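You operate a simulated robot arm through the tools that you are given. There is no shell and no other tool.

Carry out the task below with a simulated two-armed robot. There is one attempt and no reset: what you move stays moved.

Task
Put the white foam spacer on top of the pair of blocks. Then put the grey foam spacer on top of the pile of blocks. Then take the teal pocket book and put it on the board five. Then take the grey vacuum filter and leave it on the top of the long low table. Then open the packing drawer, put the steel setting block in the inside of the packing drawer, then shut the drawer. Then put the bare spool on the low shelf of the job trolley. Then fetch the purple pocket book and set it on the steel rollers of the stacker. Then press the far jog button three times. Then push the drawer six shut. Then put the red feeder sucker on the top of the pale table away on the top of the cover trolley. The order counts. Set down upright: grey vacuum filter, steel setting block, bare spool, purple pocket book, red feeder sucker.

The check looks at the end state, three seconds after you hand in, the way a careful person would. Anything else that was tipped, shoved, dropped, spilled or broken makes it a failure. A push-on lid holds only when it is set on centred and level and pressed home; a screw cap is set on level and turned clockwise until tight.

Robot
Two 7-joint arms with two-finger parallel grippers on one trunk, on a base that drives. Base frame: it is fixed to the floor where the robot stands at the start and does not move with it; the origin is under the middle of the robot, x ahead of it, y to its left, z up; the surface under the hand at the start is at about z = 880. Readings come in mm, rad, newtons and seconds.
The left shoulder is at the start at [20, 113, 1268], the right one opposite. With the tool pointing down near the work surface each hand reaches from about 200 to 600 mm from the robot's upright axis, wherever it stands, measured 20 degrees to its own side. Places, roughly: bare spool (6x6x8 cm) [400, -1800, 900]; board five [-11250, -6250, 750]; drawer six [-8000, 800, 600]; far jog button [-4600, 900, 1000]; grey foam spacer (3x16x11 cm) [600, -100, 900]; grey vacuum filter (5x5x10 cm) [-11500, -6200, 900]; inside of the packing drawer [400, -800, 800]; low shelf of the job trolley [500, -2600, 300]; packing drawer [300, -800, 800]; pair of blocks (16x22x6 cm) [500, -2700, 900]; pile of blocks (16x22x15 cm) [-1800, 100, 1100]; purple pocket book [250, -250, 1000]; red feeder sucker (4x4x5 cm) [-13600, 2300, 900]; steel rollers of the stacker (24x30 cm) [-1760, -280, 1000]; steel setting block [-1750, -1500, 1000]; teal pocket book [-13500, -6250, 750]; top of the cover trolley [-12300, -1600, 700]; top of the long low table [-12800, -6300, 600]; white foam spacer (3x16x11 cm) [600, 0, 900]. Payload 1.57 kg a hand.
Tool frame (each hand has its own): the origin (TCP) lies between the finger pads and is the grasp point; the fingertips stand 30 mm ahead of it; z points along the fingers, y is the line along which they close. The gripper opens to 80 mm. The fingers are 17 mm wide and 12 mm thick; the gripper's body (40 by 82 mm) begins 80 mm behind the TCP.
Orientation is that of the tool frame in the base frame, as a unit quaternion [x, y, z, w]. With the fingers straight down and closing along the base's y, the tool's x points along the base's -x, its y along +y and its z along -z.

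Tools
- The arms move only by the tool drive_tool. It takes "left_series", "right_series" or both (then of equal length, played together; a hand with none holds still); each is a list of rows, each a list of 7 numbers: the closure, from 0 (fully open) to 1 (shut), then the shift along the base's x, y, z in units of 150 mm (1.0 is 150 mm), then the turn, a rotation vector about the base's x, y, z in units of 90 degrees (1.0 is 90 degrees). In form: [[fingers, tx, ty, tz, wx, wy, wz], ...]. A call has 1 to 20 rows; each row is the pose to reach, as a shift and turn from the pose commanded when the call began. A call with a number of a shift or a turn outside -1 to 1 is refused whole. Rows are played at 5 a second. More than 50 mm and 0.15 rad between two rows, or a gripper value outside its range, and nothing of the call is played. A pose out of reach is approached as far as the arm can. The call stops where the force on the tool passes 40 N (or 10 N more than at its start, if that is more) or the arm is blocked; 0.2 s more then pass. The fingers move at their own pace (about 45 mm/s each) and stop on an object; they squeeze with about 25 N. The grip force told is the motor's: it shows also when the fingers shut on nothing. Time passes only in rows, and 0.2 s behind the last, so rows that repeat a pose let the fingers close. The reply holds the time, the measured pose of the TCP, the force on the tool along the base axes, the opening and the grip force, in the units named above and with some noise, with the torque about the TCP (base axes, N m) and any sound that the robot's microphone picked up.
- Cameras (640 x 400 px; columns grow to the right, rows downward): "scene" is now at [68.6, -62.5, 1386.2]; the picture's right is [-0.74, -0.68, 0.00], its down [-0.43, 0.47, -0.77] and it looks along [0.52, -0.57, -0.64] (base axes); focal length 214 px, centre (320, 200). "left" rides on the left gripper at [72, 7, -122] in its tool frame; the picture's right is [-0.09, 1.00, 0.00], its down [-0.84, -0.08, -0.54] and it looks along [-0.54, -0.05, 0.84] (tool axes); focal length 238 px, centre (320, 200). "right" rides on the right gripper at [72, -7, -122] in its tool frame; the picture's right is [0.09, 1.00, 0.00], its down [-0.84, 0.08, -0.54] and it looks along [-0.54, 0.05, 0.84] (tool axes); focal length 238 px, centre (320, 200). There is no depth. A picture from a camera that has moved, and an enlarged one, comes with that camera's place and axes in the base frame and with its lens.
- get_image(camera): a new picture of that camera. It takes no simulated time.
- move_column(by): slides the trunk up (or, below 0, down) by that many mm; the arms and the scene camera ride with it, the base frame stays. It gives what a move gives, with no picture.
- roll_base(legs): drives the robot by 1 to 6 legs, each [ahead, left, turn to the left] in mm, mm and rad, along the robot's own axes; the way and the turn of a leg run together, so that a leg with both is an arc; at most 1500 mm and 3.142 rad a leg. The arms and the cameras ride along, it lands a little off, and it stops where it bumps. It gives what a move gives.
- pan_tilt(pan, tilt): turns the head with the scene camera to pan (to the left, within 1.396 rad either way) and tilt (down, from -0.506 to 1.204), counted from straight ahead of the robot. It gives what a move gives.
- close_up(camera, box): a new picture of the part [left, top, right, bottom] of that camera's present view, enlarged. It takes no simulated time.
- sign_off(): hands the job in; it is judged then, once.

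Nothing tells you exact positions but the pictures and the camera data. Unless the task says otherwise, let go and move clear before handing in.

The tools are called after ">>>" as name(argument=value, ...) on one line, values as JSON. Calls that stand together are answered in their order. drive_tool: Moves the arms, as the interface text tells. Its arguments: {"type":"object","properties":{"left_series":{"type":"array","items":{"type":"array","items":{"type":"number"}}},"right_series":{"type":"array","items":{"type":"array","items":{"type":"number"}}}},"required":[]} The other tools are called the same way: move_column (by) slides the trunk up or down; roll_base (legs) drives the base; pan_tilt (pan, tilt) turns the head that bears the scene camera; get_image (camera) takes a picture; close_up (camera, box) takes an enlarged picture of a part of a camera's view; sign_off () hands the job in.

At the start:

```text
clock: 0.0
left_ee_pos: [400.3, -6.2, 1187.3]
left_ee_rot: [0.0, 1.0, 0.0, -0.001]
left_force: [0.2, 0.3, -0.2]
left_ft_torque: [0.0, 0.02, 0.01]
left_gripper_width: 79.7
left_grip_force: 0.1
right_ee_pos: [254.2, -309.6, 1175.0]
right_ee_rot: [0.0, 1.0, 0.0, -0.001]
right_force: [0.6, 0.1, -0.9]
right_ft_torque: [-0.03, 0.04, 0.0]
right_gripper_width: 80.1
right_grip_force: 0.0
trunk travel left (down, up): [-322.0, 248.0]
robot x, y, heading: [-1.0, -2.4, 0.0]
head pan, tilt: [-0.827, 0.689]
```

scene: 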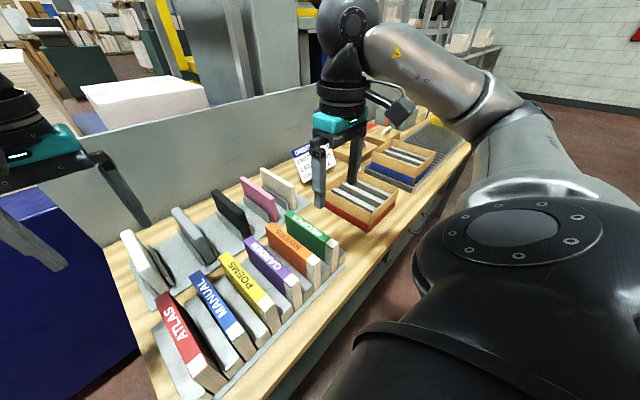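
right: 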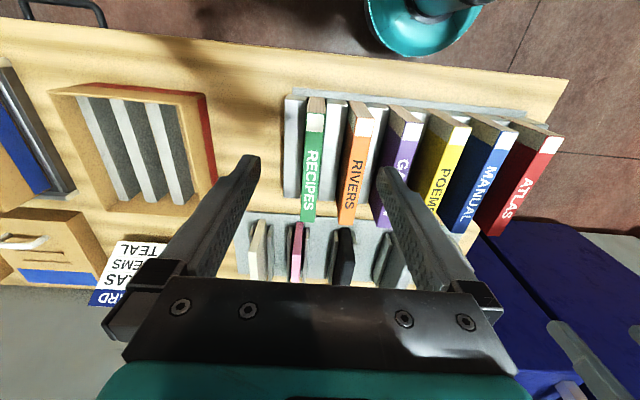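
left: 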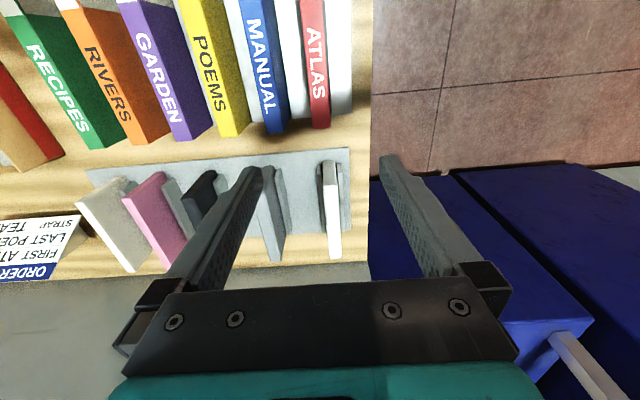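

I see a bench with a rack of books in front and a row of foam spacers behind, white at about [600, 0] and grey at about [600, -100]. First I look closer before choosing how to grip.

>>> close_up(camera="scene", box=[100, 140, 420, 340])

>>> close_up(camera="left", box=[0, 100, 400, 350])

>>> pan_tilt(pan=0.0, tilt=0.7)

>>> get_image(camera="scene")

```text
2.00 times, centred on (260, 240) of scene
camera zoom: at [68.6, -62.5, 1386.2], right [-0.74, -0.68, 0.0], down [-0.43, 0.47, -0.77], along [0.52, -0.57, -0.64], focal length 429 px, centre (440, 120)
```

zoom: 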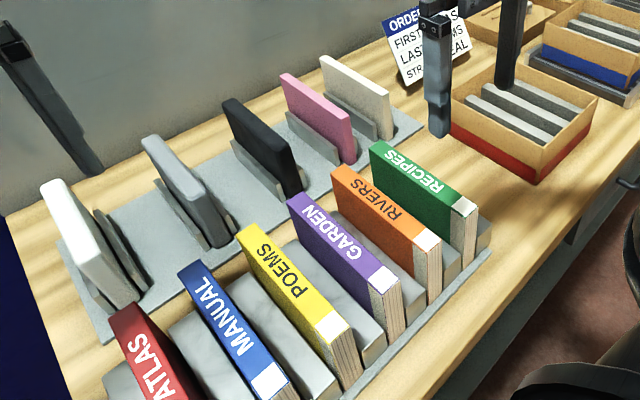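

```text
1.60 times, centred on (200, 225) of left
camera zoom: at [329.0, 0.8, 1308.6], right [0.09, 1.0, 0.0], down [0.84, -0.08, 0.54], along [0.54, -0.05, -0.84], focal length 381 px, centre (512, 160)
```

zoom: 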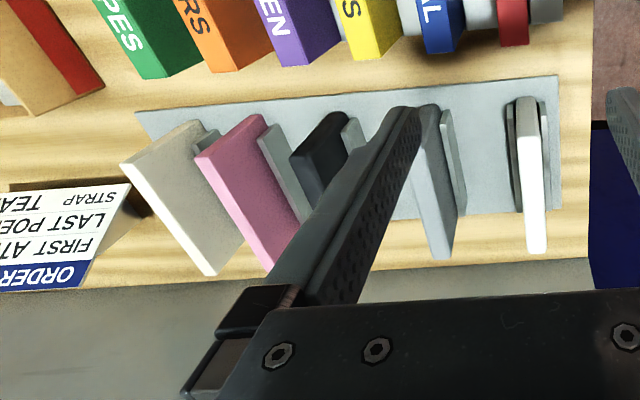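

```text
clock: 1.1
left_ee_pos: [400.9, -5.9, 1186.6]
left_ee_rot: [0.0, 1.0, 0.0, 0.0]
left_force: [0.4, 0.5, -0.4]
left_ft_torque: [0.01, -0.02, -0.01]
left_gripper_width: 79.9
left_grip_force: 0.1
right_ee_pos: [252.9, -310.5, 1173.7]
right_ee_rot: [0.0, 1.0, 0.0, 0.0]
right_force: [0.8, 0.0, 0.4]
right_ft_torque: [-0.03, 0.01, 0.0]
right_gripper_width: 80.2
right_grip_force: 0.1
trunk travel left (down, up): [-322.0, 248.0]
robot x, y, heading: [0.1, 4.2, -0.0]
head pan, tilt: [0.0, 0.7]
```

```text
taken
camera scene: at [95.7, 0.2, 1385.3], right [0.0, -1.0, 0.0], down [-0.64, 0.0, -0.76], along [0.76, 0.0, -0.64], focal length 214 px, centre (320, 200)
```

scene: 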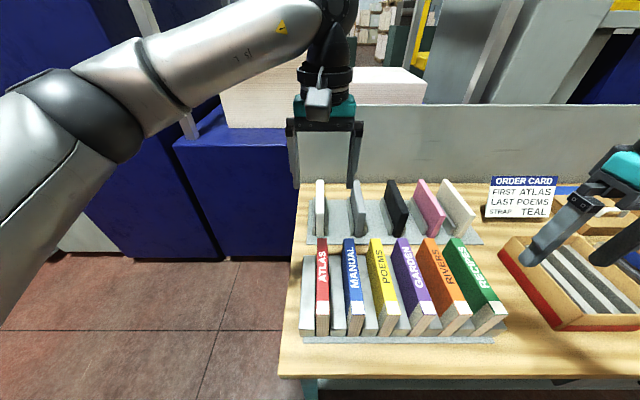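

The white spacer stands at about [590, 0] and the grey at about [590, -95], both thin along y. I look around the room before I move anything.

>>> pan_tilt(pan=-1.39, tilt=0.25)

>>> get_image(camera="scene")

>>> pan_tilt(pan=1.39, tilt=0.25)

>>> get_image(camera="scene")

```text
clock: 2.7
left_ee_pos: [402.1, -6.8, 1187.4]
left_ee_rot: [0.0, 1.0, 0.0, -0.001]
left_force: [-0.4, 0.7, 0.3]
left_ft_torque: [-0.01, -0.02, 0.02]
left_gripper_width: 80.3
left_grip_force: 0.0
right_ee_pos: [254.8, -310.2, 1175.5]
right_ee_rot: [-0.001, 1.0, 0.0, 0.0]
right_force: [-0.1, 0.0, -0.6]
right_ft_torque: [-0.03, -0.02, 0.02]
right_gripper_width: 80.1
right_grip_force: 0.0
trunk travel left (down, up): [-322.0, 248.0]
robot x, y, heading: [-0.0, 0.5, 0.002]
head pan, tilt: [-1.389, 0.25]
```

```text
taken
camera scene: at [27.7, -91.5, 1426.2], right [-0.98, -0.18, 0.0], down [-0.04, 0.24, -0.97], along [0.18, -0.95, -0.25], focal length 214 px, centre (320, 200)
```

scene: 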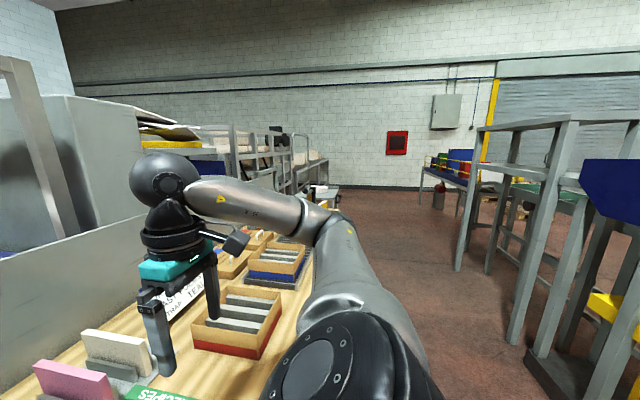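

```text
clock: 5.1
left_ee_pos: [401.1, -5.7, 1187.3]
left_ee_rot: [-0.001, 1.0, 0.0, 0.0]
left_force: [-0.5, 0.0, -0.1]
left_ft_torque: [0.0, -0.02, -0.01]
left_gripper_width: 80.3
left_grip_force: 0.0
right_ee_pos: [253.9, -310.4, 1174.4]
right_ee_rot: [0.0, 1.0, -0.001, 0.0]
right_force: [0.6, 0.3, 0.4]
right_ft_torque: [-0.01, 0.0, 0.01]
right_gripper_width: 80.1
right_grip_force: 0.1
trunk travel left (down, up): [-322.0, 248.0]
robot x, y, heading: [0.1, 0.8, -0.003]
head pan, tilt: [1.389, 0.25]
```

```text
taken
camera scene: at [27.7, 92.1, 1426.2], right [0.98, -0.18, 0.0], down [-0.04, -0.24, -0.97], along [0.18, 0.95, -0.25], focal length 214 px, centre (320, 200)
```

scene: 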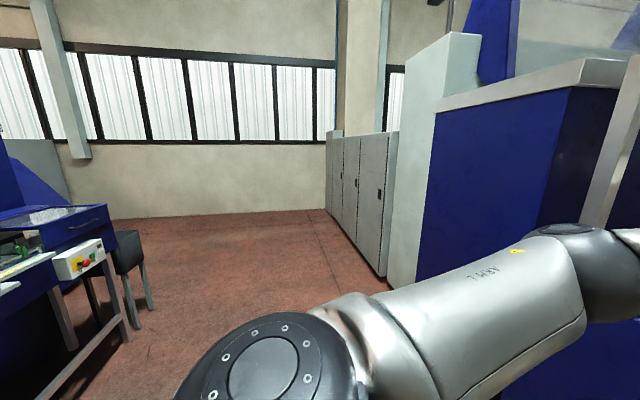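

I set the head to look at the bench and bring the left hand nearer above the white spacer.

>>> pan_tilt(pan=0.0, tilt=0.75)

>>> drive_tool(left_series=[[0, 0.3, 0, 0, 0, 0, 0], [0, 0.6, 0, 0, 0, 0, 0], [0, 0.9, 0, -0.1, 0, 0, 0], [0, 0.9, 0, -0.1, 0, 0, 0]])

>>> get_image(camera="left")

>>> get_image(camera="scene")

```text
clock: 6.7
left_ee_pos: [400.6, -6.8, 1186.8]
left_ee_rot: [0.0, 1.0, -0.001, 0.0]
left_force: [1.1, -0.2, 0.5]
left_ft_torque: [0.03, -0.01, -0.01]
left_gripper_width: 80.1
left_grip_force: 0.1
right_ee_pos: [254.0, -309.9, 1174.8]
right_ee_rot: [0.0, 1.0, -0.001, 0.0]
right_force: [-0.3, 0.3, -0.5]
right_ft_torque: [0.05, -0.01, 0.02]
right_gripper_width: 80.0
right_grip_force: 0.1
trunk travel left (down, up): [-322.0, 248.0]
robot x, y, heading: [1.7, -1.5, 0.003]
head pan, tilt: [0.0, 0.75]
```

```text
clock: 7.7
left_ee_pos: [535.9, -3.4, 1171.4]
left_ee_rot: [0.0, 1.0, 0.0, 0.001]
left_force: [0.3, 0.0, 0.4]
left_ft_torque: [-0.01, 0.02, 0.01]
left_gripper_width: 79.9
left_grip_force: 0.1
right_ee_pos: [254.3, -309.5, 1174.4]
right_ee_rot: [0.0, 1.0, 0.0, -0.001]
right_force: [-0.8, 0.7, 0.6]
right_ft_torque: [-0.01, 0.01, -0.03]
right_gripper_width: 80.1
right_grip_force: 0.2
trunk travel left (down, up): [-322.0, 248.0]
robot x, y, heading: [0.2, -3.4, 0.001]
head pan, tilt: [0.0, 0.75]
```

```text
taken
camera left: at [463.8, 3.0, 1292.7], right [0.09, 1.0, 0.0], down [0.84, -0.08, 0.54], along [0.54, -0.05, -0.84], focal length 238 px, centre (320, 200)
```

left: 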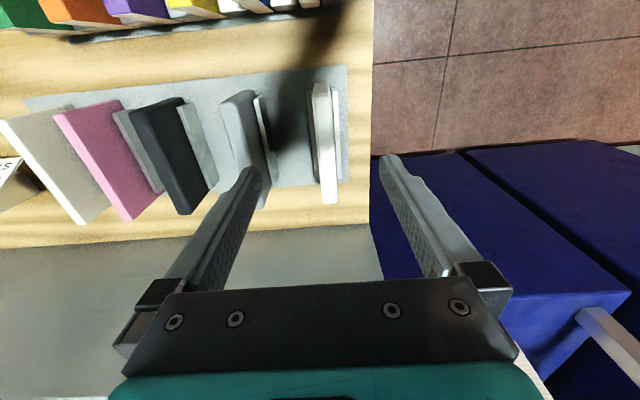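

```text
taken
camera scene: at [93.6, 1.7, 1381.1], right [0.0, -1.0, 0.0], down [-0.68, 0.0, -0.73], along [0.73, 0.0, -0.68], focal length 214 px, centre (320, 200)
```

scene: 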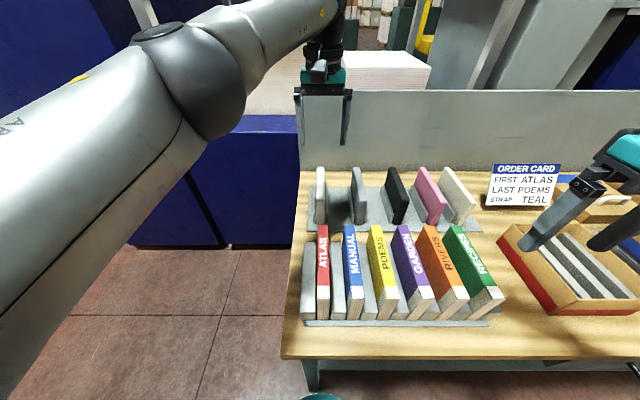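

I measure the white spacer at about x 500–658, y 0, top near z 1000. I look closer to see how high its holder's cheeks rise.

>>> close_up(camera="scene", box=[280, 140, 440, 240])

>>> close_up(camera="left", box=[190, 60, 390, 220])

>>> close_up(camera="right", box=[200, 180, 520, 380])

```text
4.00 times, centred on (360, 190) of scene
camera zoom: at [93.6, 1.7, 1381.1], right [0.0, -1.0, 0.0], down [-0.68, 0.0, -0.73], along [0.73, 0.0, -0.68], focal length 858 px, centre (160, 240)
```

zoom: 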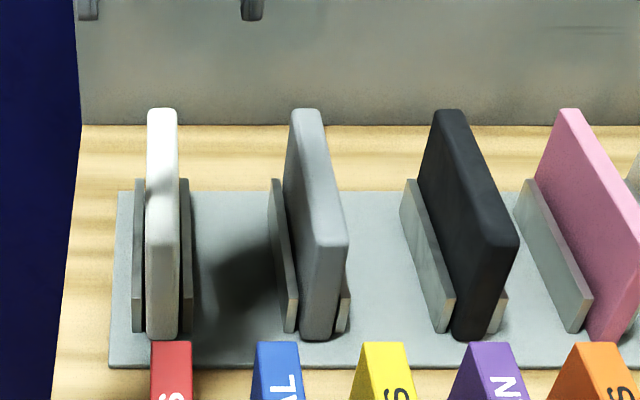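

```text
2.50 times, centred on (290, 140) of left
camera zoom: at [463.8, 3.0, 1292.7], right [0.09, 1.0, 0.0], down [0.84, -0.08, 0.54], along [0.54, -0.05, -0.84], focal length 596 px, centre (395, 350)
```

zoom: 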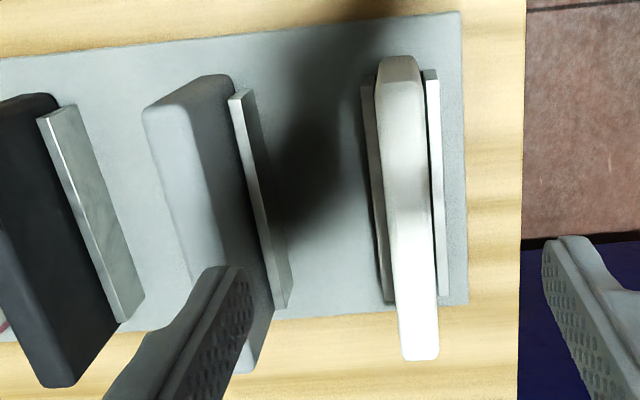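

```text
2.00 times, centred on (360, 280) of right
camera zoom: at [183.4, -315.6, 1296.7], right [-0.09, 1.0, 0.0], down [0.84, 0.08, 0.54], along [0.54, 0.05, -0.84], focal length 477 px, centre (240, 40)
```

zoom: 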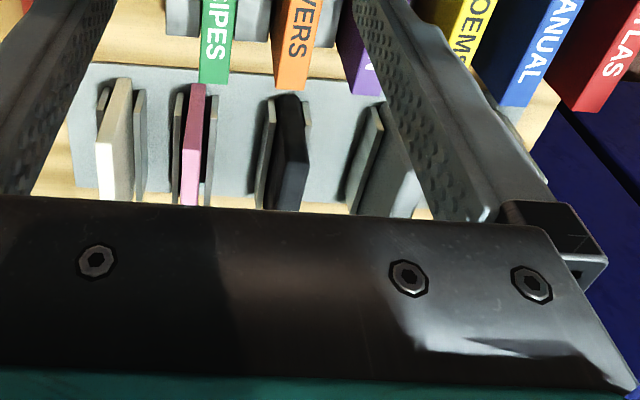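

Cheeks are only about 40 mm high, so I can grip above them. I lower the left hand over the white spacer, grip at z ≈ 970.

>>> drive_tool(left_series=[[0, 0.28, 0.02, 0, 0, 0, 0], [0, 0.28, 0.02, -0.3, 0, 0, 0], [0, 0.28, 0.02, -0.6, 0, 0, 0], [0, 0.28, 0.02, -0.9, 0, 0, 0], [0, 0.28, 0.02, -0.9, 0, 0, 0]])

>>> get_image(camera="left")

>>> close_up(camera="scene", box=[240, 100, 400, 200])

```text
clock: 8.9
left_ee_pos: [554.6, 6.1, 1034.2]
left_ee_rot: [-0.001, 1.0, 0.001, 0.001]
left_force: [0.4, -0.6, -0.9]
left_ft_torque: [0.03, -0.02, 0.02]
left_gripper_width: 80.0
left_grip_force: 0.0
left hand out of reach, approached as far as the arm can: row 1, 2, 3, 4, 5
right_ee_pos: [253.9, -309.8, 1174.6]
right_ee_rot: [0.0, 1.0, 0.0, 0.0]
right_force: [-0.5, -0.4, -0.3]
right_ft_torque: [0.05, -0.02, 0.0]
right_gripper_width: 79.8
right_grip_force: 0.0
trunk travel left (down, up): [-322.0, 248.0]
robot x, y, heading: [1.7, 1.8, -0.001]
head pan, tilt: [0.0, 0.75]
```

```text
taken
camera left: at [482.5, 13.4, 1156.2], right [0.09, 1.0, 0.0], down [0.84, -0.08, 0.54], along [0.54, -0.05, -0.84], focal length 238 px, centre (320, 200)
```

left: 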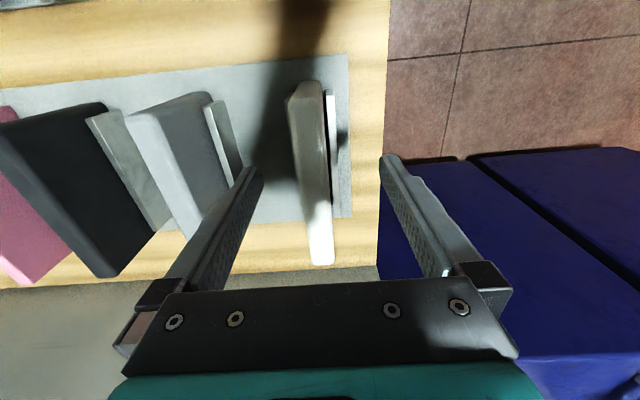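

```text
4.00 times, centred on (320, 150) of scene
camera zoom: at [93.2, 0.4, 1381.2], right [0.0, -1.0, 0.0], down [-0.68, 0.0, -0.73], along [0.73, 0.0, -0.68], focal length 858 px, centre (320, 400)
```

zoom: 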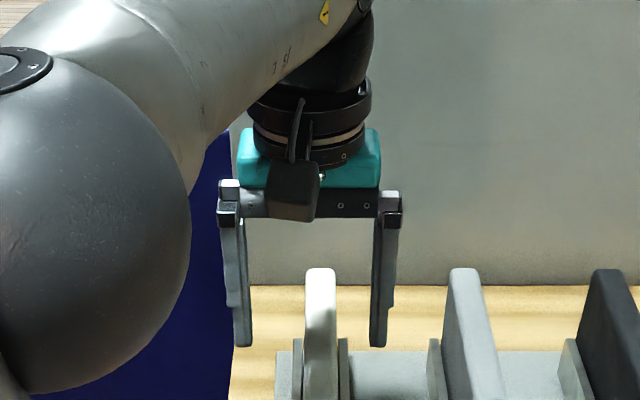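

The left arm stops at x ≈ 555, which is near enough to the spacer's middle (579). I lower there and close.

>>> drive_tool(left_series=[[0, 0, -0.04, -0.2, 0, 0, 0], [0, 0, -0.04, -0.43, 0, 0, 0], [0, 0, -0.04, -0.43, 0, 0, 0], [1, 0, -0.04, -0.43, 0, 0, 0], [1, 0, -0.04, -0.43, 0, 0, 0], [1, 0, -0.04, -0.43, 0, 0, 0], [1, 0, -0.04, -0.43, 0, 0, 0], [1, 0, -0.04, -0.43, 0, 0, 0]])

>>> get_image(camera="left")

```text
clock: 10.7
left_ee_pos: [548.5, 2.9, 970.3]
left_ee_rot: [0.0, 1.0, -0.001, -0.001]
left_force: [-0.4, -4.3, 0.5]
left_ft_torque: [-0.2, -0.03, -0.04]
left_gripper_width: 22.8
left_grip_force: 25.0
left hand out of reach, approached as far as the arm can: row 2, 3, 4, 5, 6, 7, 8
right_ee_pos: [253.7, -311.8, 1174.8]
right_ee_rot: [0.0, 1.0, 0.001, 0.0]
right_force: [0.2, -0.2, 0.4]
right_ft_torque: [-0.02, -0.03, 0.02]
right_gripper_width: 80.1
right_grip_force: 0.0
trunk travel left (down, up): [-322.0, 248.0]
robot x, y, heading: [4.1, -0.0, -0.001]
head pan, tilt: [0.0, 0.75]
```

```text
taken
camera left: at [475.0, 10.2, 1092.2], right [0.09, 1.0, 0.0], down [0.84, -0.08, 0.54], along [0.54, -0.05, -0.84], focal length 238 px, centre (320, 200)
```

left: 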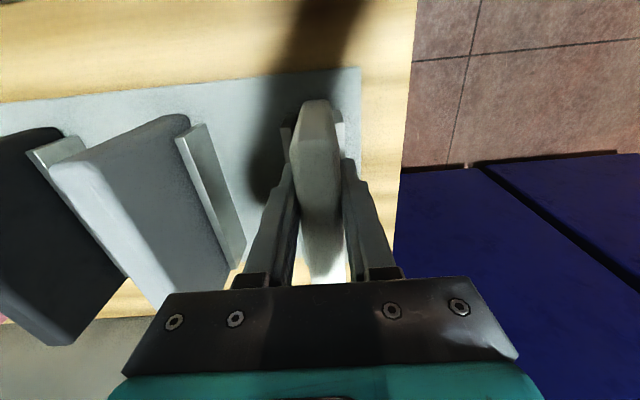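

The white spacer is gripped. I lift it straight up and draw the hand back and left.

>>> drive_tool(left_series=[[1, -0.02, 0, 0.2, 0, 0, 0], [1, -0.02, 0, 0.5, 0, 0, 0], [1, -0.02, 0, 0.8, 0, 0, 0], [1, -0.02, 0, 1.0, 0, 0, 0]])

>>> drive_tool(left_series=[[1, -0.1, 0.2, 0.2, 0, 0, 0], [1, -0.3, 0.4, 0.3, 0, 0, 0], [1, -0.5, 0.6, 0.3, 0, 0, 0], [1, -0.7, 0.8, 0.3, 0, 0, 0], [1, -0.9, 1.0, 0.3, 0, 0, 0], [1, -1.0, 1.0, 0.3, 0, 0, 0]])

>>> get_image(camera="left")

>>> get_image(camera="scene")

```text
clock: 11.7
left_ee_pos: [543.1, 3.6, 1120.9]
left_ee_rot: [0.001, 1.0, 0.0, 0.0]
left_force: [0.5, -0.1, 0.5]
left_ft_torque: [0.0, -0.02, -0.02]
left_gripper_width: 22.9
left_grip_force: 24.3
right_ee_pos: [253.5, -311.3, 1174.2]
right_ee_rot: [0.001, 1.0, 0.0, 0.0]
right_force: [-0.3, 0.3, -0.3]
right_ft_torque: [0.01, -0.01, 0.01]
right_gripper_width: 79.9
right_grip_force: 0.0
trunk travel left (down, up): [-322.0, 248.0]
robot x, y, heading: [1.4, 1.5, -0.003]
head pan, tilt: [0.0, 0.75]
```

```text
clock: 13.1
left_ee_pos: [392.5, 154.3, 1164.0]
left_ee_rot: [0.0, 1.0, 0.0, 0.0]
left_force: [-0.3, -0.2, 0.0]
left_ft_torque: [0.03, 0.01, 0.0]
left_gripper_width: 23.3
left_grip_force: 24.6
right_ee_pos: [254.4, -310.5, 1174.7]
right_ee_rot: [0.001, 1.0, 0.0, 0.0]
right_force: [-0.3, -1.2, -0.6]
right_ft_torque: [-0.02, 0.04, -0.01]
right_gripper_width: 80.0
right_grip_force: 0.0
trunk travel left (down, up): [-322.0, 248.0]
robot x, y, heading: [1.1, 2.0, 0.004]
head pan, tilt: [0.0, 0.75]
```

```text
taken
camera left: at [320.8, 160.5, 1286.5], right [0.09, 1.0, 0.0], down [0.84, -0.08, 0.54], along [0.54, -0.05, -0.84], focal length 238 px, centre (320, 200)
```

left: 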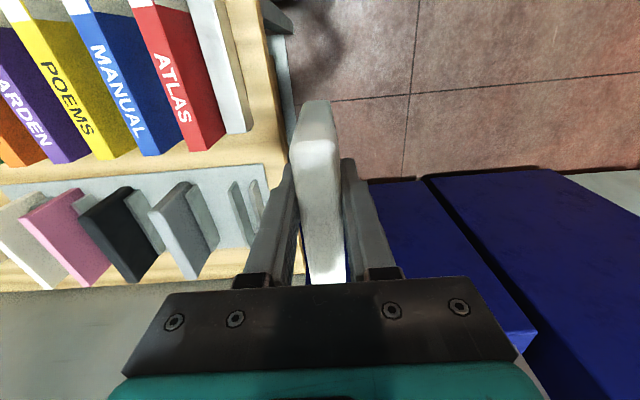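

```text
taken
camera scene: at [93.7, -0.1, 1381.1], right [0.0, -1.0, 0.0], down [-0.68, 0.0, -0.73], along [0.73, 0.0, -0.68], focal length 214 px, centre (320, 200)
```

scene: 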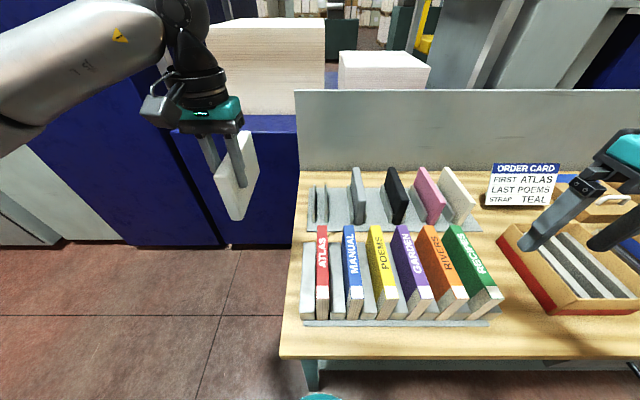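

White spacer is in the left hand. Next the right hand goes over the grey spacer at about [560, -97].

>>> drive_tool(right_series=[[0, 0.2, 0.2, 0, 0, 0, 0], [0, 0.4, 0.4, 0, 0, 0, 0], [0, 0.6, 0.6, 0, 0, 0, 0], [0, 0.8, 0.8, 0, 0, 0, 0], [0, 1.0, 1.0, 0, 0, 0, 0], [0, 1.0, 1.0, 0, 0, 0, 0]])

>>> drive_tool(right_series=[[0, 0.25, 0.1, 0, 0, 0, 0], [0, 0.5, 0.25, -0.1, 0, 0, 0], [0, 0.75, 0.42, -0.3, 0, 0, 0], [0, 1.0, 0.42, -0.4, 0, 0, 0], [0, 1.0, 0.42, -0.6, 0, 0, 0], [0, 1.0, 0.42, -0.6, 0, 0, 0]])

>>> get_image(camera="right")

>>> close_up(camera="scene", box=[280, 100, 440, 200])

```text
clock: 14.5
left_ee_pos: [391.9, 154.0, 1165.2]
left_ee_rot: [0.0, 1.0, 0.0, 0.001]
left_force: [0.3, -0.2, 0.3]
left_ft_torque: [0.02, 0.0, -0.02]
left_gripper_width: 23.1
left_grip_force: 24.9
right_ee_pos: [403.4, -159.4, 1175.5]
right_ee_rot: [0.001, 1.0, 0.0, 0.0]
right_force: [0.6, -0.2, 0.1]
right_ft_torque: [0.02, -0.03, 0.0]
right_gripper_width: 79.7
right_grip_force: 0.1
trunk travel left (down, up): [-322.0, 248.0]
robot x, y, heading: [-4.6, 1.8, -0.003]
head pan, tilt: [0.0, 0.75]
```

```text
refused: row 3 steps farther than a row can; nothing moved
```

```text
taken
camera right: at [331.9, -166.7, 1297.5], right [-0.09, 1.0, 0.0], down [0.84, 0.08, 0.54], along [0.54, 0.05, -0.84], focal length 238 px, centre (320, 200)
```

right: 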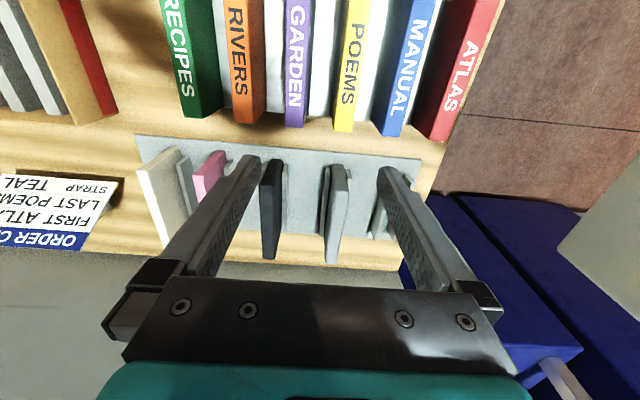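

```text
4.00 times, centred on (360, 150) of scene
camera zoom: at [93.3, -0.2, 1381.1], right [0.0, -1.0, 0.0], down [-0.68, 0.0, -0.73], along [0.73, 0.0, -0.68], focal length 858 px, centre (160, 400)
```

zoom: 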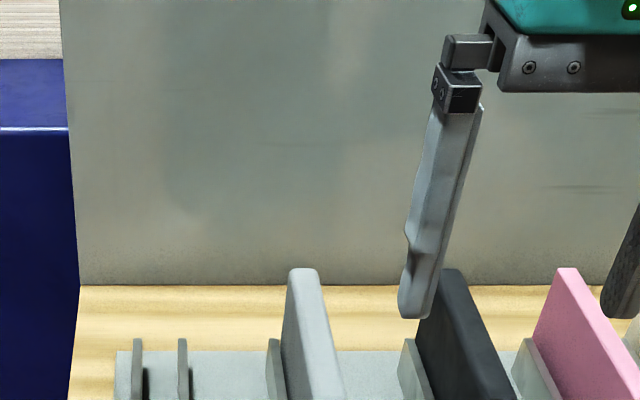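

I take a closer look at the grey spacer from the right camera to fix its y.

>>> close_up(camera="right", box=[280, 140, 420, 280])

```text
2.86 times, centred on (350, 210) of right
camera zoom: at [331.9, -166.7, 1297.5], right [-0.09, 1.0, 0.0], down [0.84, 0.08, 0.54], along [0.54, 0.05, -0.84], focal length 681 px, centre (234, 171)
```

zoom: 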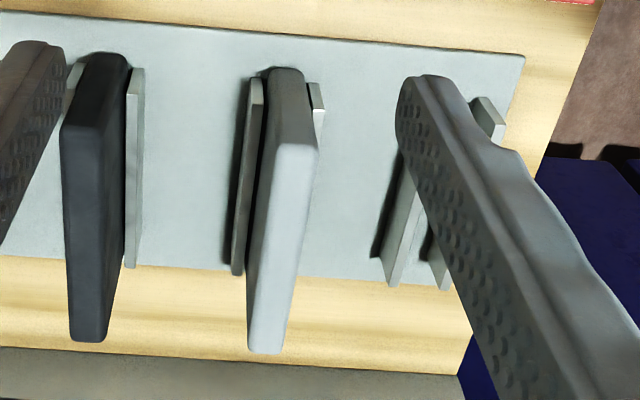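

The grey spacer is at y ≈ -113 (the spacing is 112 mm). I move the right hand there at a safe height.

>>> drive_tool(right_series=[[0, 0.25, 0.08, 0, 0, 0, 0], [0, 0.5, 0.16, 0, 0, 0, 0], [0, 0.75, 0.24, 0, 0, 0, 0], [0, 1.0, 0.31, 0, 0, 0, 0], [0, 1.0, 0.31, -0.3, 0, 0, 0], [0, 1.0, 0.31, -0.6, 0, 0, 0], [0, 1.0, 0.31, -0.6, 0, 0, 0]])

>>> get_image(camera="right")

>>> close_up(camera="scene", box=[280, 100, 440, 200])

```text
clock: 16.1
left_ee_pos: [393.4, 153.2, 1165.5]
left_ee_rot: [0.0, 1.0, 0.0, 0.0]
left_force: [0.4, 0.1, 0.0]
left_ft_torque: [0.01, 0.02, -0.01]
left_gripper_width: 23.1
left_grip_force: 25.5
right_ee_pos: [554.2, -114.8, 1082.3]
right_ee_rot: [-0.001, 1.0, 0.0, 0.001]
right_force: [0.6, 0.8, -0.4]
right_ft_torque: [-0.01, -0.01, 0.0]
right_gripper_width: 80.0
right_grip_force: 0.0
trunk travel left (down, up): [-322.0, 248.0]
robot x, y, heading: [-1.8, -1.6, 0.001]
head pan, tilt: [0.0, 0.75]
```

```text
taken
camera right: at [483.4, -120.3, 1205.7], right [-0.09, 1.0, 0.0], down [0.84, 0.08, 0.54], along [0.54, 0.05, -0.84], focal length 238 px, centre (320, 200)
```

right: 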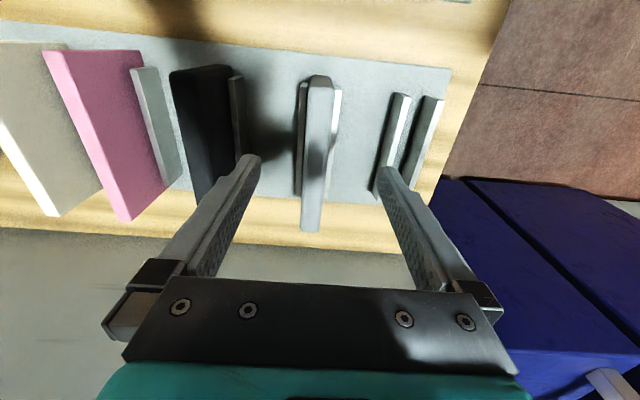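

```text
4.00 times, centred on (360, 150) of scene
camera zoom: at [93.5, 0.1, 1381.1], right [0.0, -1.0, 0.0], down [-0.68, 0.0, -0.73], along [0.73, 0.0, -0.68], focal length 858 px, centre (160, 400)
```

zoom: 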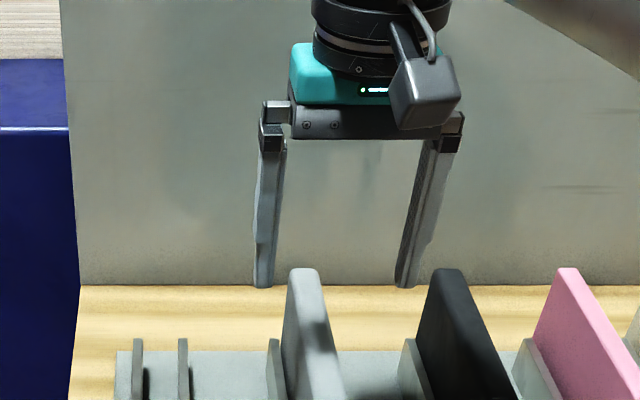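

Well centred over the grey spacer. I lower, grip and lift.

>>> drive_tool(right_series=[[0, 0, 0, -0.3, 0, 0, 0], [0, 0, 0, -0.6, 0, 0, 0], [0, 0, 0, -0.75, 0, 0, 0], [0, 0, 0, -0.75, 0, 0, 0], [1, 0, 0, -0.75, 0, 0, 0], [1, 0, 0, -0.75, 0, 0, 0], [1, 0, 0, -0.75, 0, 0, 0], [1, 0, 0, -0.75, 0, 0, 0], [1, 0, 0, -0.75, 0, 0, 0]])

>>> get_image(camera="right")

>>> drive_tool(right_series=[[1, 0, 0, 0.2, 0, 0, 0], [1, 0, 0, 0.5, 0, 0, 0], [1, 0, 0, 0.8, 0, 0, 0], [1, 0, 0, 1.0, 0, 0, 0]])

>>> drive_tool(right_series=[[1, -0.1, 0, 0.3, 0, 0, 0], [1, -0.3, -0.2, 0.3, 0, 0, 0], [1, -0.5, -0.4, 0.3, 0, 0, 0], [1, -0.7, -0.6, 0.3, 0, 0, 0], [1, -0.9, -0.8, 0.3, 0, 0, 0], [1, -1.0, -0.9, 0.3, 0, 0, 0]])

>>> get_image(camera="scene")

```text
clock: 18.1
left_ee_pos: [393.2, 153.7, 1164.3]
left_ee_rot: [0.0, 1.0, 0.0, -0.001]
left_force: [0.2, 0.7, -0.5]
left_ft_torque: [-0.01, 0.01, -0.02]
left_gripper_width: 23.4
left_grip_force: 24.4
right_ee_pos: [555.2, -113.0, 971.5]
right_ee_rot: [0.0, 1.0, 0.0, 0.0]
right_force: [0.0, 0.4, 0.2]
right_ft_torque: [0.02, -0.01, 0.0]
right_gripper_width: 23.1
right_grip_force: 24.9
trunk travel left (down, up): [-322.0, 248.0]
robot x, y, heading: [2.2, -1.9, -0.001]
head pan, tilt: [0.0, 0.75]
```

```text
taken
camera right: at [483.8, -120.4, 1093.3], right [-0.09, 1.0, 0.0], down [0.84, 0.08, 0.54], along [0.54, 0.05, -0.84], focal length 238 px, centre (320, 200)
```

right: 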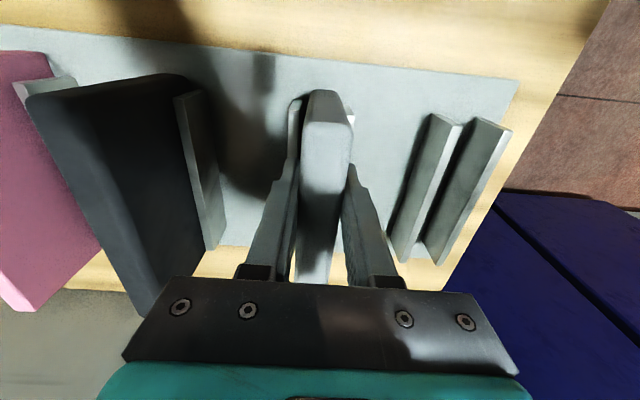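

```text
clock: 19.1
left_ee_pos: [392.3, 154.0, 1165.0]
left_ee_rot: [0.0, 1.0, 0.001, -0.001]
left_force: [-0.3, 0.0, 0.1]
left_ft_torque: [0.03, -0.01, 0.02]
left_gripper_width: 23.2
left_grip_force: 24.4
right_ee_pos: [554.8, -114.2, 1123.2]
right_ee_rot: [0.0, 1.0, 0.0, 0.0]
right_force: [-0.5, 0.0, -0.3]
right_ft_torque: [0.01, 0.0, -0.02]
right_gripper_width: 22.6
right_grip_force: 24.9
trunk travel left (down, up): [-322.0, 248.0]
robot x, y, heading: [0.7, -1.1, 0.0]
head pan, tilt: [0.0, 0.75]
```

```text
clock: 20.5
left_ee_pos: [394.0, 153.5, 1165.2]
left_ee_rot: [0.001, 1.0, -0.001, 0.0]
left_force: [0.4, 0.7, 0.2]
left_ft_torque: [-0.01, -0.01, -0.04]
left_gripper_width: 23.0
left_grip_force: 25.0
right_ee_pos: [404.5, -249.7, 1166.7]
right_ee_rot: [0.0, 1.0, 0.0, -0.001]
right_force: [0.4, 1.2, -0.7]
right_ft_torque: [-0.02, 0.0, 0.0]
right_gripper_width: 23.0
right_grip_force: 24.9
trunk travel left (down, up): [-322.0, 248.0]
robot x, y, heading: [2.6, -1.8, -0.001]
head pan, tilt: [0.0, 0.75]
```

```text
taken
camera scene: at [93.6, 0.1, 1381.1], right [0.0, -1.0, 0.0], down [-0.68, 0.0, -0.73], along [0.73, 0.0, -0.68], focal length 214 px, centre (320, 200)
```

scene: 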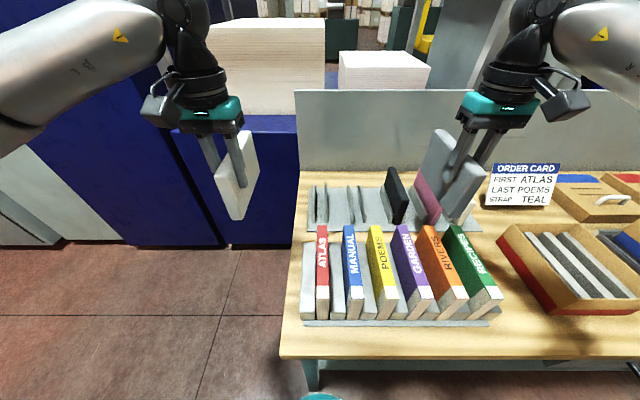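

Both spacers are held. I back off from the bench and slide right along the aisle, then look at the pair of blocks.

>>> roll_base(legs=[[-400, 0, 0], [0, -1300, 0]])

>>> pan_tilt(pan=-0.8, tilt=0.45)

>>> get_image(camera="scene")

>>> pan_tilt(pan=0.0, tilt=0.6)

>>> get_image(camera="scene")

```text
clock: 29.1
left_ee_pos: [-16.1, -1147.2, 1164.6]
left_ee_rot: [0.002, 1.0, 0.0, 0.0]
left_force: [-0.2, 0.0, 0.6]
left_ft_torque: [0.03, -0.01, 0.02]
left_gripper_width: 23.0
left_grip_force: 24.8
right_ee_pos: [-5.8, -1550.5, 1167.4]
right_ee_rot: [0.001, 1.0, 0.0, 0.0]
right_force: [-0.2, 0.2, -0.4]
right_ft_torque: [-0.01, 0.01, -0.01]
right_gripper_width: 22.9
right_grip_force: 25.3
trunk travel left (down, up): [-322.0, 248.0]
robot x, y, heading: [-409.1, -1301.8, -0.005]
head pan, tilt: [0.0, 0.75]
```

```text
clock: 30.2
left_ee_pos: [-17.0, -1147.9, 1164.2]
left_ee_rot: [0.002, 1.0, 0.001, -0.001]
left_force: [-0.6, -1.3, 0.2]
left_ft_torque: [-0.02, 0.01, -0.01]
left_gripper_width: 23.2
left_grip_force: 24.6
right_ee_pos: [-6.6, -1549.4, 1167.4]
right_ee_rot: [0.001, 1.0, 0.0, 0.0]
right_force: [0.1, 1.2, -0.5]
right_ft_torque: [-0.01, 0.0, -0.01]
right_gripper_width: 23.0
right_grip_force: 24.6
trunk travel left (down, up): [-322.0, 248.0]
robot x, y, heading: [-411.5, -1301.9, -0.002]
head pan, tilt: [-0.799, 0.45]
```

```text
taken
camera scene: at [-335.0, -1365.2, 1407.5], right [-0.72, -0.69, 0.0], down [-0.3, 0.31, -0.9], along [0.63, -0.65, -0.44], focal length 214 px, centre (320, 200)
```

scene: 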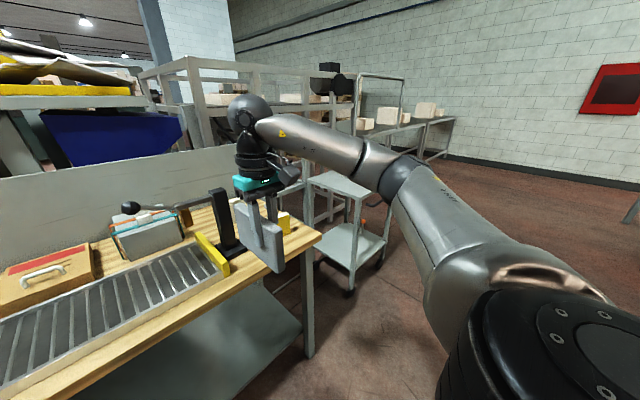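

```text
clock: 31.4
left_ee_pos: [-16.1, -1146.1, 1165.3]
left_ee_rot: [0.002, 1.0, 0.0, 0.0]
left_force: [0.3, 0.6, -1.0]
left_ft_torque: [0.01, 0.0, 0.01]
left_gripper_width: 23.3
left_grip_force: 24.8
right_ee_pos: [-6.6, -1550.1, 1167.6]
right_ee_rot: [0.002, 1.0, 0.001, 0.0]
right_force: [0.7, -0.5, 0.3]
right_ft_torque: [0.02, 0.02, 0.01]
right_gripper_width: 22.9
right_grip_force: 24.9
trunk travel left (down, up): [-322.0, 248.0]
robot x, y, heading: [-407.9, -1303.4, -0.002]
head pan, tilt: [0.0, 0.6]
```

```text
taken
camera scene: at [-310.6, -1299.6, 1394.0], right [0.0, -1.0, 0.0], down [-0.56, 0.0, -0.83], along [0.83, 0.0, -0.56], focal length 214 px, centre (320, 200)
```

scene: 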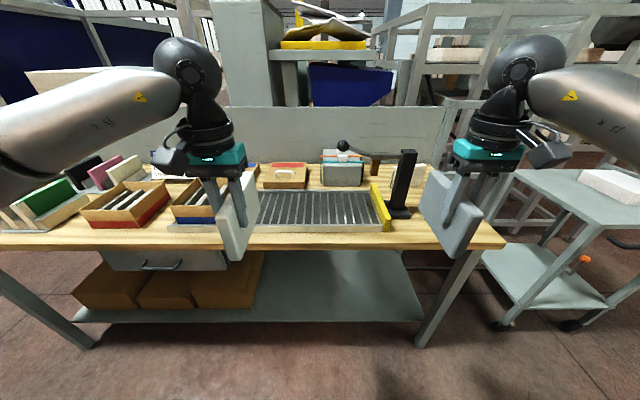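

The bench carries a drawer on the near side, and the job trolley stands to the right with blocks on it. I slide farther right.

>>> roll_base(legs=[[0, -1200, 0]])

>>> get_image(camera="scene")

>>> close_up(camera="scene", box=[200, 100, 440, 300])

```text
clock: 37.4
left_ee_pos: [-27.2, -2339.1, 1163.4]
left_ee_rot: [0.009, 1.0, 0.001, 0.001]
left_force: [-0.5, 0.2, -0.2]
left_ft_torque: [0.04, 0.01, 0.01]
left_gripper_width: 23.0
left_grip_force: 24.8
right_ee_pos: [-24.3, -2742.9, 1167.4]
right_ee_rot: [0.008, 1.0, -0.001, 0.0]
right_force: [0.4, -0.2, -0.1]
right_ft_torque: [-0.01, 0.02, -0.01]
right_gripper_width: 23.3
right_grip_force: 24.9
trunk travel left (down, up): [-322.0, 248.0]
robot x, y, heading: [-423.3, -2481.8, -0.019]
head pan, tilt: [0.0, 0.6]
```

```text
taken
camera scene: at [-323.5, -2488.2, 1394.0], right [-0.02, -1.0, 0.0], down [-0.56, 0.01, -0.83], along [0.82, -0.01, -0.56], focal length 214 px, centre (320, 200)
```

scene: 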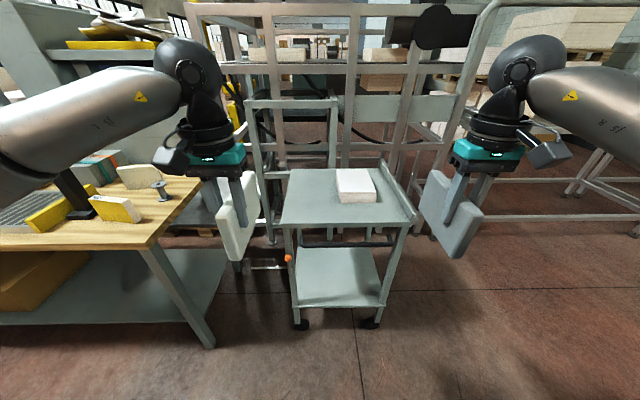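

```text
2.00 times, centred on (320, 200) of scene
camera zoom: at [-323.5, -2488.2, 1394.0], right [-0.02, -1.0, 0.0], down [-0.56, 0.01, -0.83], along [0.82, -0.01, -0.56], focal length 429 px, centre (320, 200)
```

zoom: 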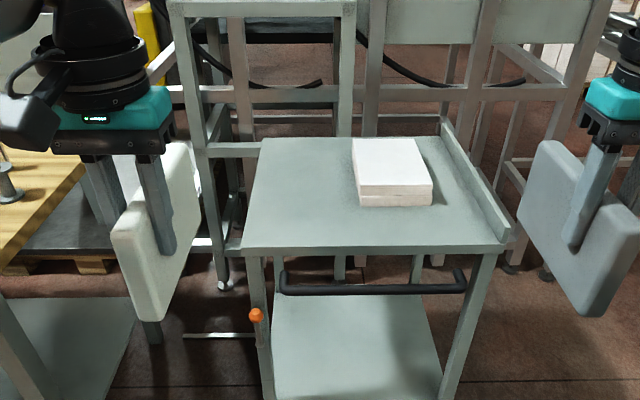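

The pair of blocks lies on the job trolley's top at about [535, -2657], top near z 910. I square up and drive in so the left hand can reach it.

>>> roll_base(legs=[[0, -310, 0.019], [380, 0, 0]])

>>> pan_tilt(pan=0.25, tilt=0.75)

>>> get_image(camera="scene")

>>> get_image(camera="left")

```text
clock: 41.5
left_ee_pos: [344.6, -2641.3, 1164.5]
left_ee_rot: [-0.002, 1.0, 0.0, 0.0]
left_force: [0.4, 0.4, 0.3]
left_ft_torque: [0.03, 0.03, 0.02]
left_gripper_width: 23.1
left_grip_force: 24.7
right_ee_pos: [354.4, -3043.7, 1167.5]
right_ee_rot: [-0.001, 1.0, 0.0, -0.001]
right_force: [-0.7, 0.2, -0.1]
right_ft_torque: [-0.02, 0.02, -0.01]
right_gripper_width: 23.4
right_grip_force: 25.3
trunk travel left (down, up): [-322.0, 248.0]
robot x, y, heading: [-49.3, -2796.4, -0.001]
head pan, tilt: [0.0, 0.6]
```

```text
clock: 42.2
left_ee_pos: [343.2, -2642.5, 1164.6]
left_ee_rot: [-0.002, 1.0, 0.0, 0.0]
left_force: [-0.6, 0.1, -0.3]
left_ft_torque: [0.01, 0.02, 0.05]
left_gripper_width: 23.1
left_grip_force: 24.9
right_ee_pos: [354.5, -3043.8, 1167.2]
right_ee_rot: [-0.001, 1.0, 0.0, 0.0]
right_force: [-0.1, 0.2, -0.1]
right_ft_torque: [-0.02, -0.03, -0.02]
right_gripper_width: 22.9
right_grip_force: 25.1
trunk travel left (down, up): [-322.0, 248.0]
robot x, y, heading: [-52.4, -2793.9, 0.004]
head pan, tilt: [0.25, 0.75]
```

```text
taken
camera scene: at [41.4, -2774.9, 1381.1], right [0.25, -0.97, 0.0], down [-0.66, -0.17, -0.73], along [0.71, 0.18, -0.68], focal length 214 px, centre (320, 200)
```

scene: 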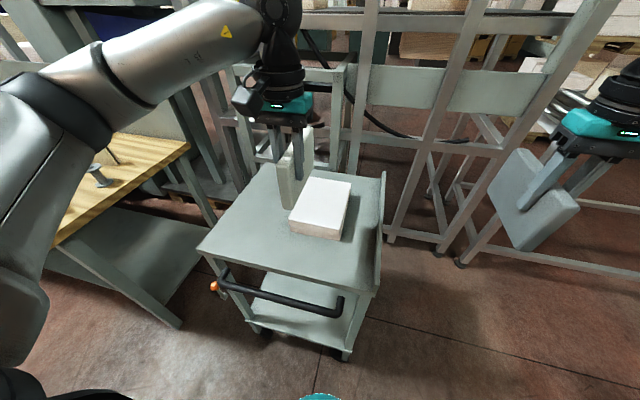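

```text
taken
camera left: at [271.0, -2634.0, 1286.5], right [0.09, 1.0, 0.0], down [0.84, -0.07, 0.54], along [0.54, -0.05, -0.84], focal length 238 px, centre (320, 200)
```

left: 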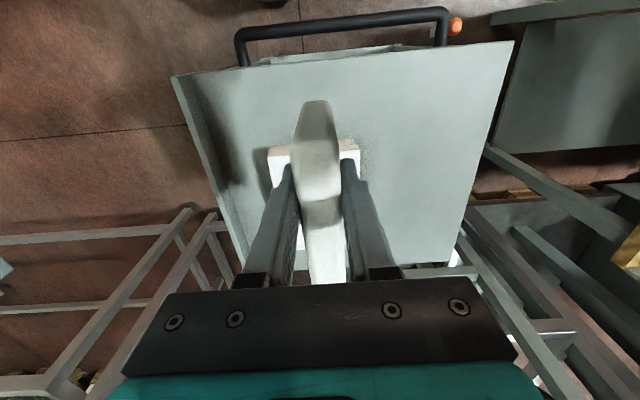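

I zoom on the blocks to fix their place and height.

>>> close_up(camera="left", box=[220, 100, 420, 300])

>>> close_up(camera="scene", box=[220, 120, 400, 260])

>>> close_up(camera="right", box=[300, 0, 640, 200])

```text
2.00 times, centred on (320, 200) of left
camera zoom: at [271.0, -2634.0, 1286.5], right [0.09, 1.0, 0.0], down [0.84, -0.07, 0.54], along [0.54, -0.05, -0.84], focal length 477 px, centre (320, 200)
```

zoom: 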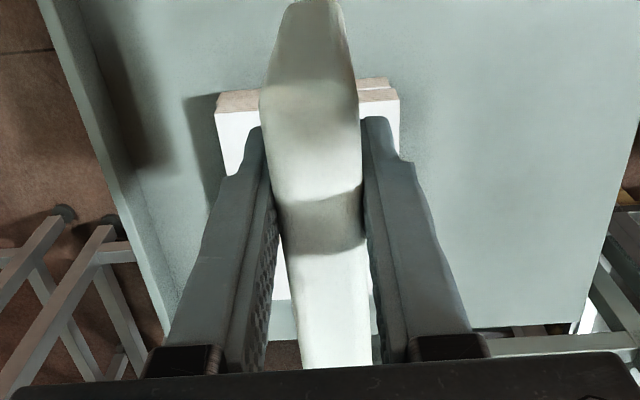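

```text
2.86 times, centred on (310, 190) of scene
camera zoom: at [41.4, -2774.9, 1381.1], right [0.25, -0.97, 0.0], down [-0.66, -0.17, -0.73], along [0.71, 0.18, -0.68], focal length 613 px, centre (349, 229)
```

zoom: 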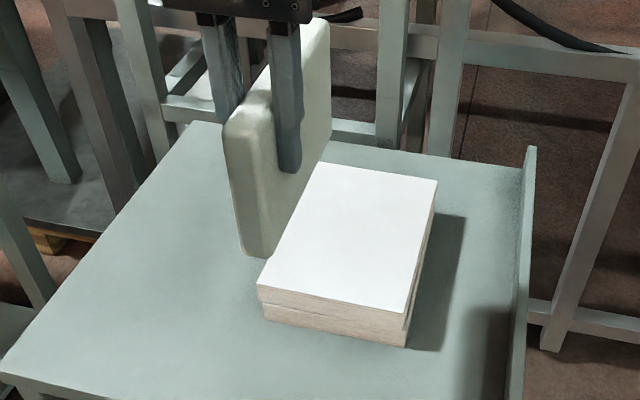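

```text
1.88 times, centred on (470, 100) of right
camera zoom: at [284.6, -3050.6, 1288.8], right [-0.1, 1.0, 0.0], down [0.84, 0.08, 0.54], along [0.54, 0.05, -0.84], focal length 449 px, centre (38, 388)
```

zoom: 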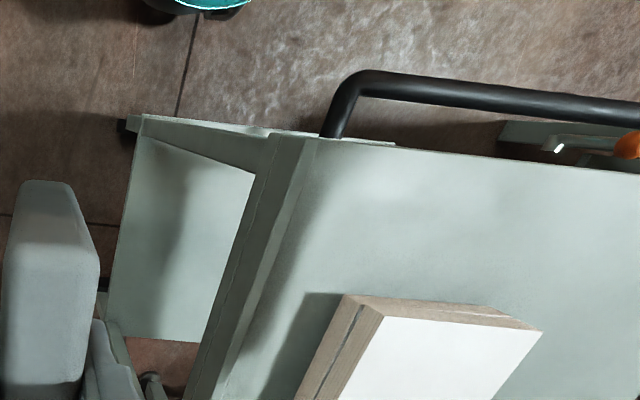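

The blocks' top is at z ≈ 914, centred at [530, -2657], 220 mm along x. I bring the white spacer over the middle.

>>> drive_tool(left_series=[[1, 0.3, -0.1, 0, 0, 0, 0], [1, 0.6, -0.1, 0, 0, 0, 0], [1, 0.9, -0.1, 0, 0, 0, 0], [1, 1.0, -0.1, -0.25, 0, 0, 0], [1, 1.0, -0.1, -0.5, 0, 0, 0], [1, 1.0, -0.1, -0.6, 0, 0, 0], [1, 1.0, -0.1, -0.6, 0, 0, 0]])

>>> close_up(camera="scene", box=[220, 120, 400, 260])

>>> get_image(camera="left")

```text
clock: 43.9
left_ee_pos: [493.2, -2654.9, 1073.6]
left_ee_rot: [-0.002, 1.0, 0.001, 0.0]
left_force: [-0.4, 0.4, -0.7]
left_ft_torque: [-0.05, 0.01, -0.02]
left_gripper_width: 23.1
left_grip_force: 24.7
right_ee_pos: [356.3, -3043.1, 1167.4]
right_ee_rot: [-0.002, 1.0, 0.0, -0.001]
right_force: [-0.3, 0.3, 0.3]
right_ft_torque: [-0.01, 0.0, -0.01]
right_gripper_width: 22.8
right_grip_force: 25.0
trunk travel left (down, up): [-322.0, 248.0]
robot x, y, heading: [-48.5, -2795.4, 0.007]
head pan, tilt: [0.25, 0.75]
```

```text
2.86 times, centred on (310, 190) of scene
camera zoom: at [41.3, -2774.9, 1381.1], right [0.25, -0.97, 0.0], down [-0.66, -0.17, -0.73], along [0.71, 0.18, -0.68], focal length 613 px, centre (349, 229)
```

zoom: 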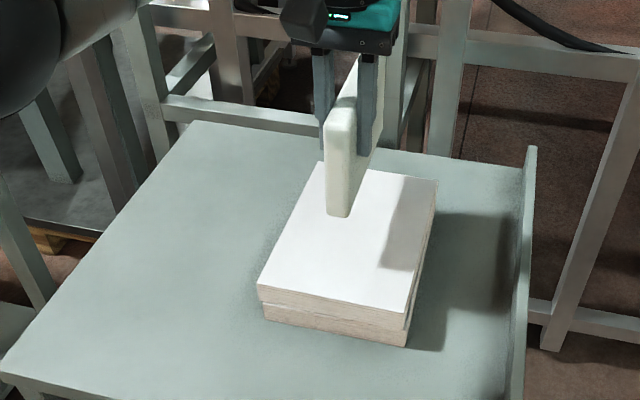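

```text
taken
camera left: at [420.5, -2649.1, 1195.9], right [0.09, 1.0, 0.0], down [0.84, -0.07, 0.54], along [0.54, -0.05, -0.84], focal length 238 px, centre (320, 200)
```

left: 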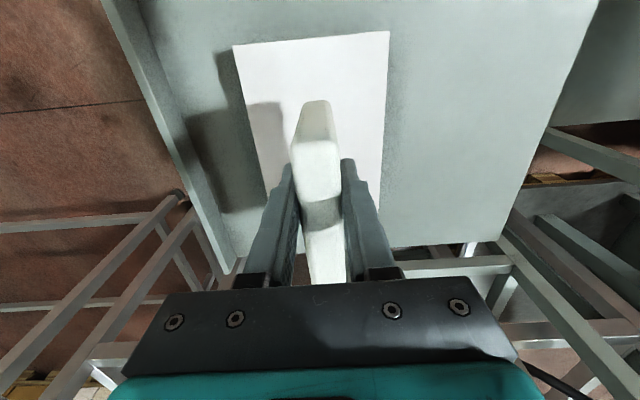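

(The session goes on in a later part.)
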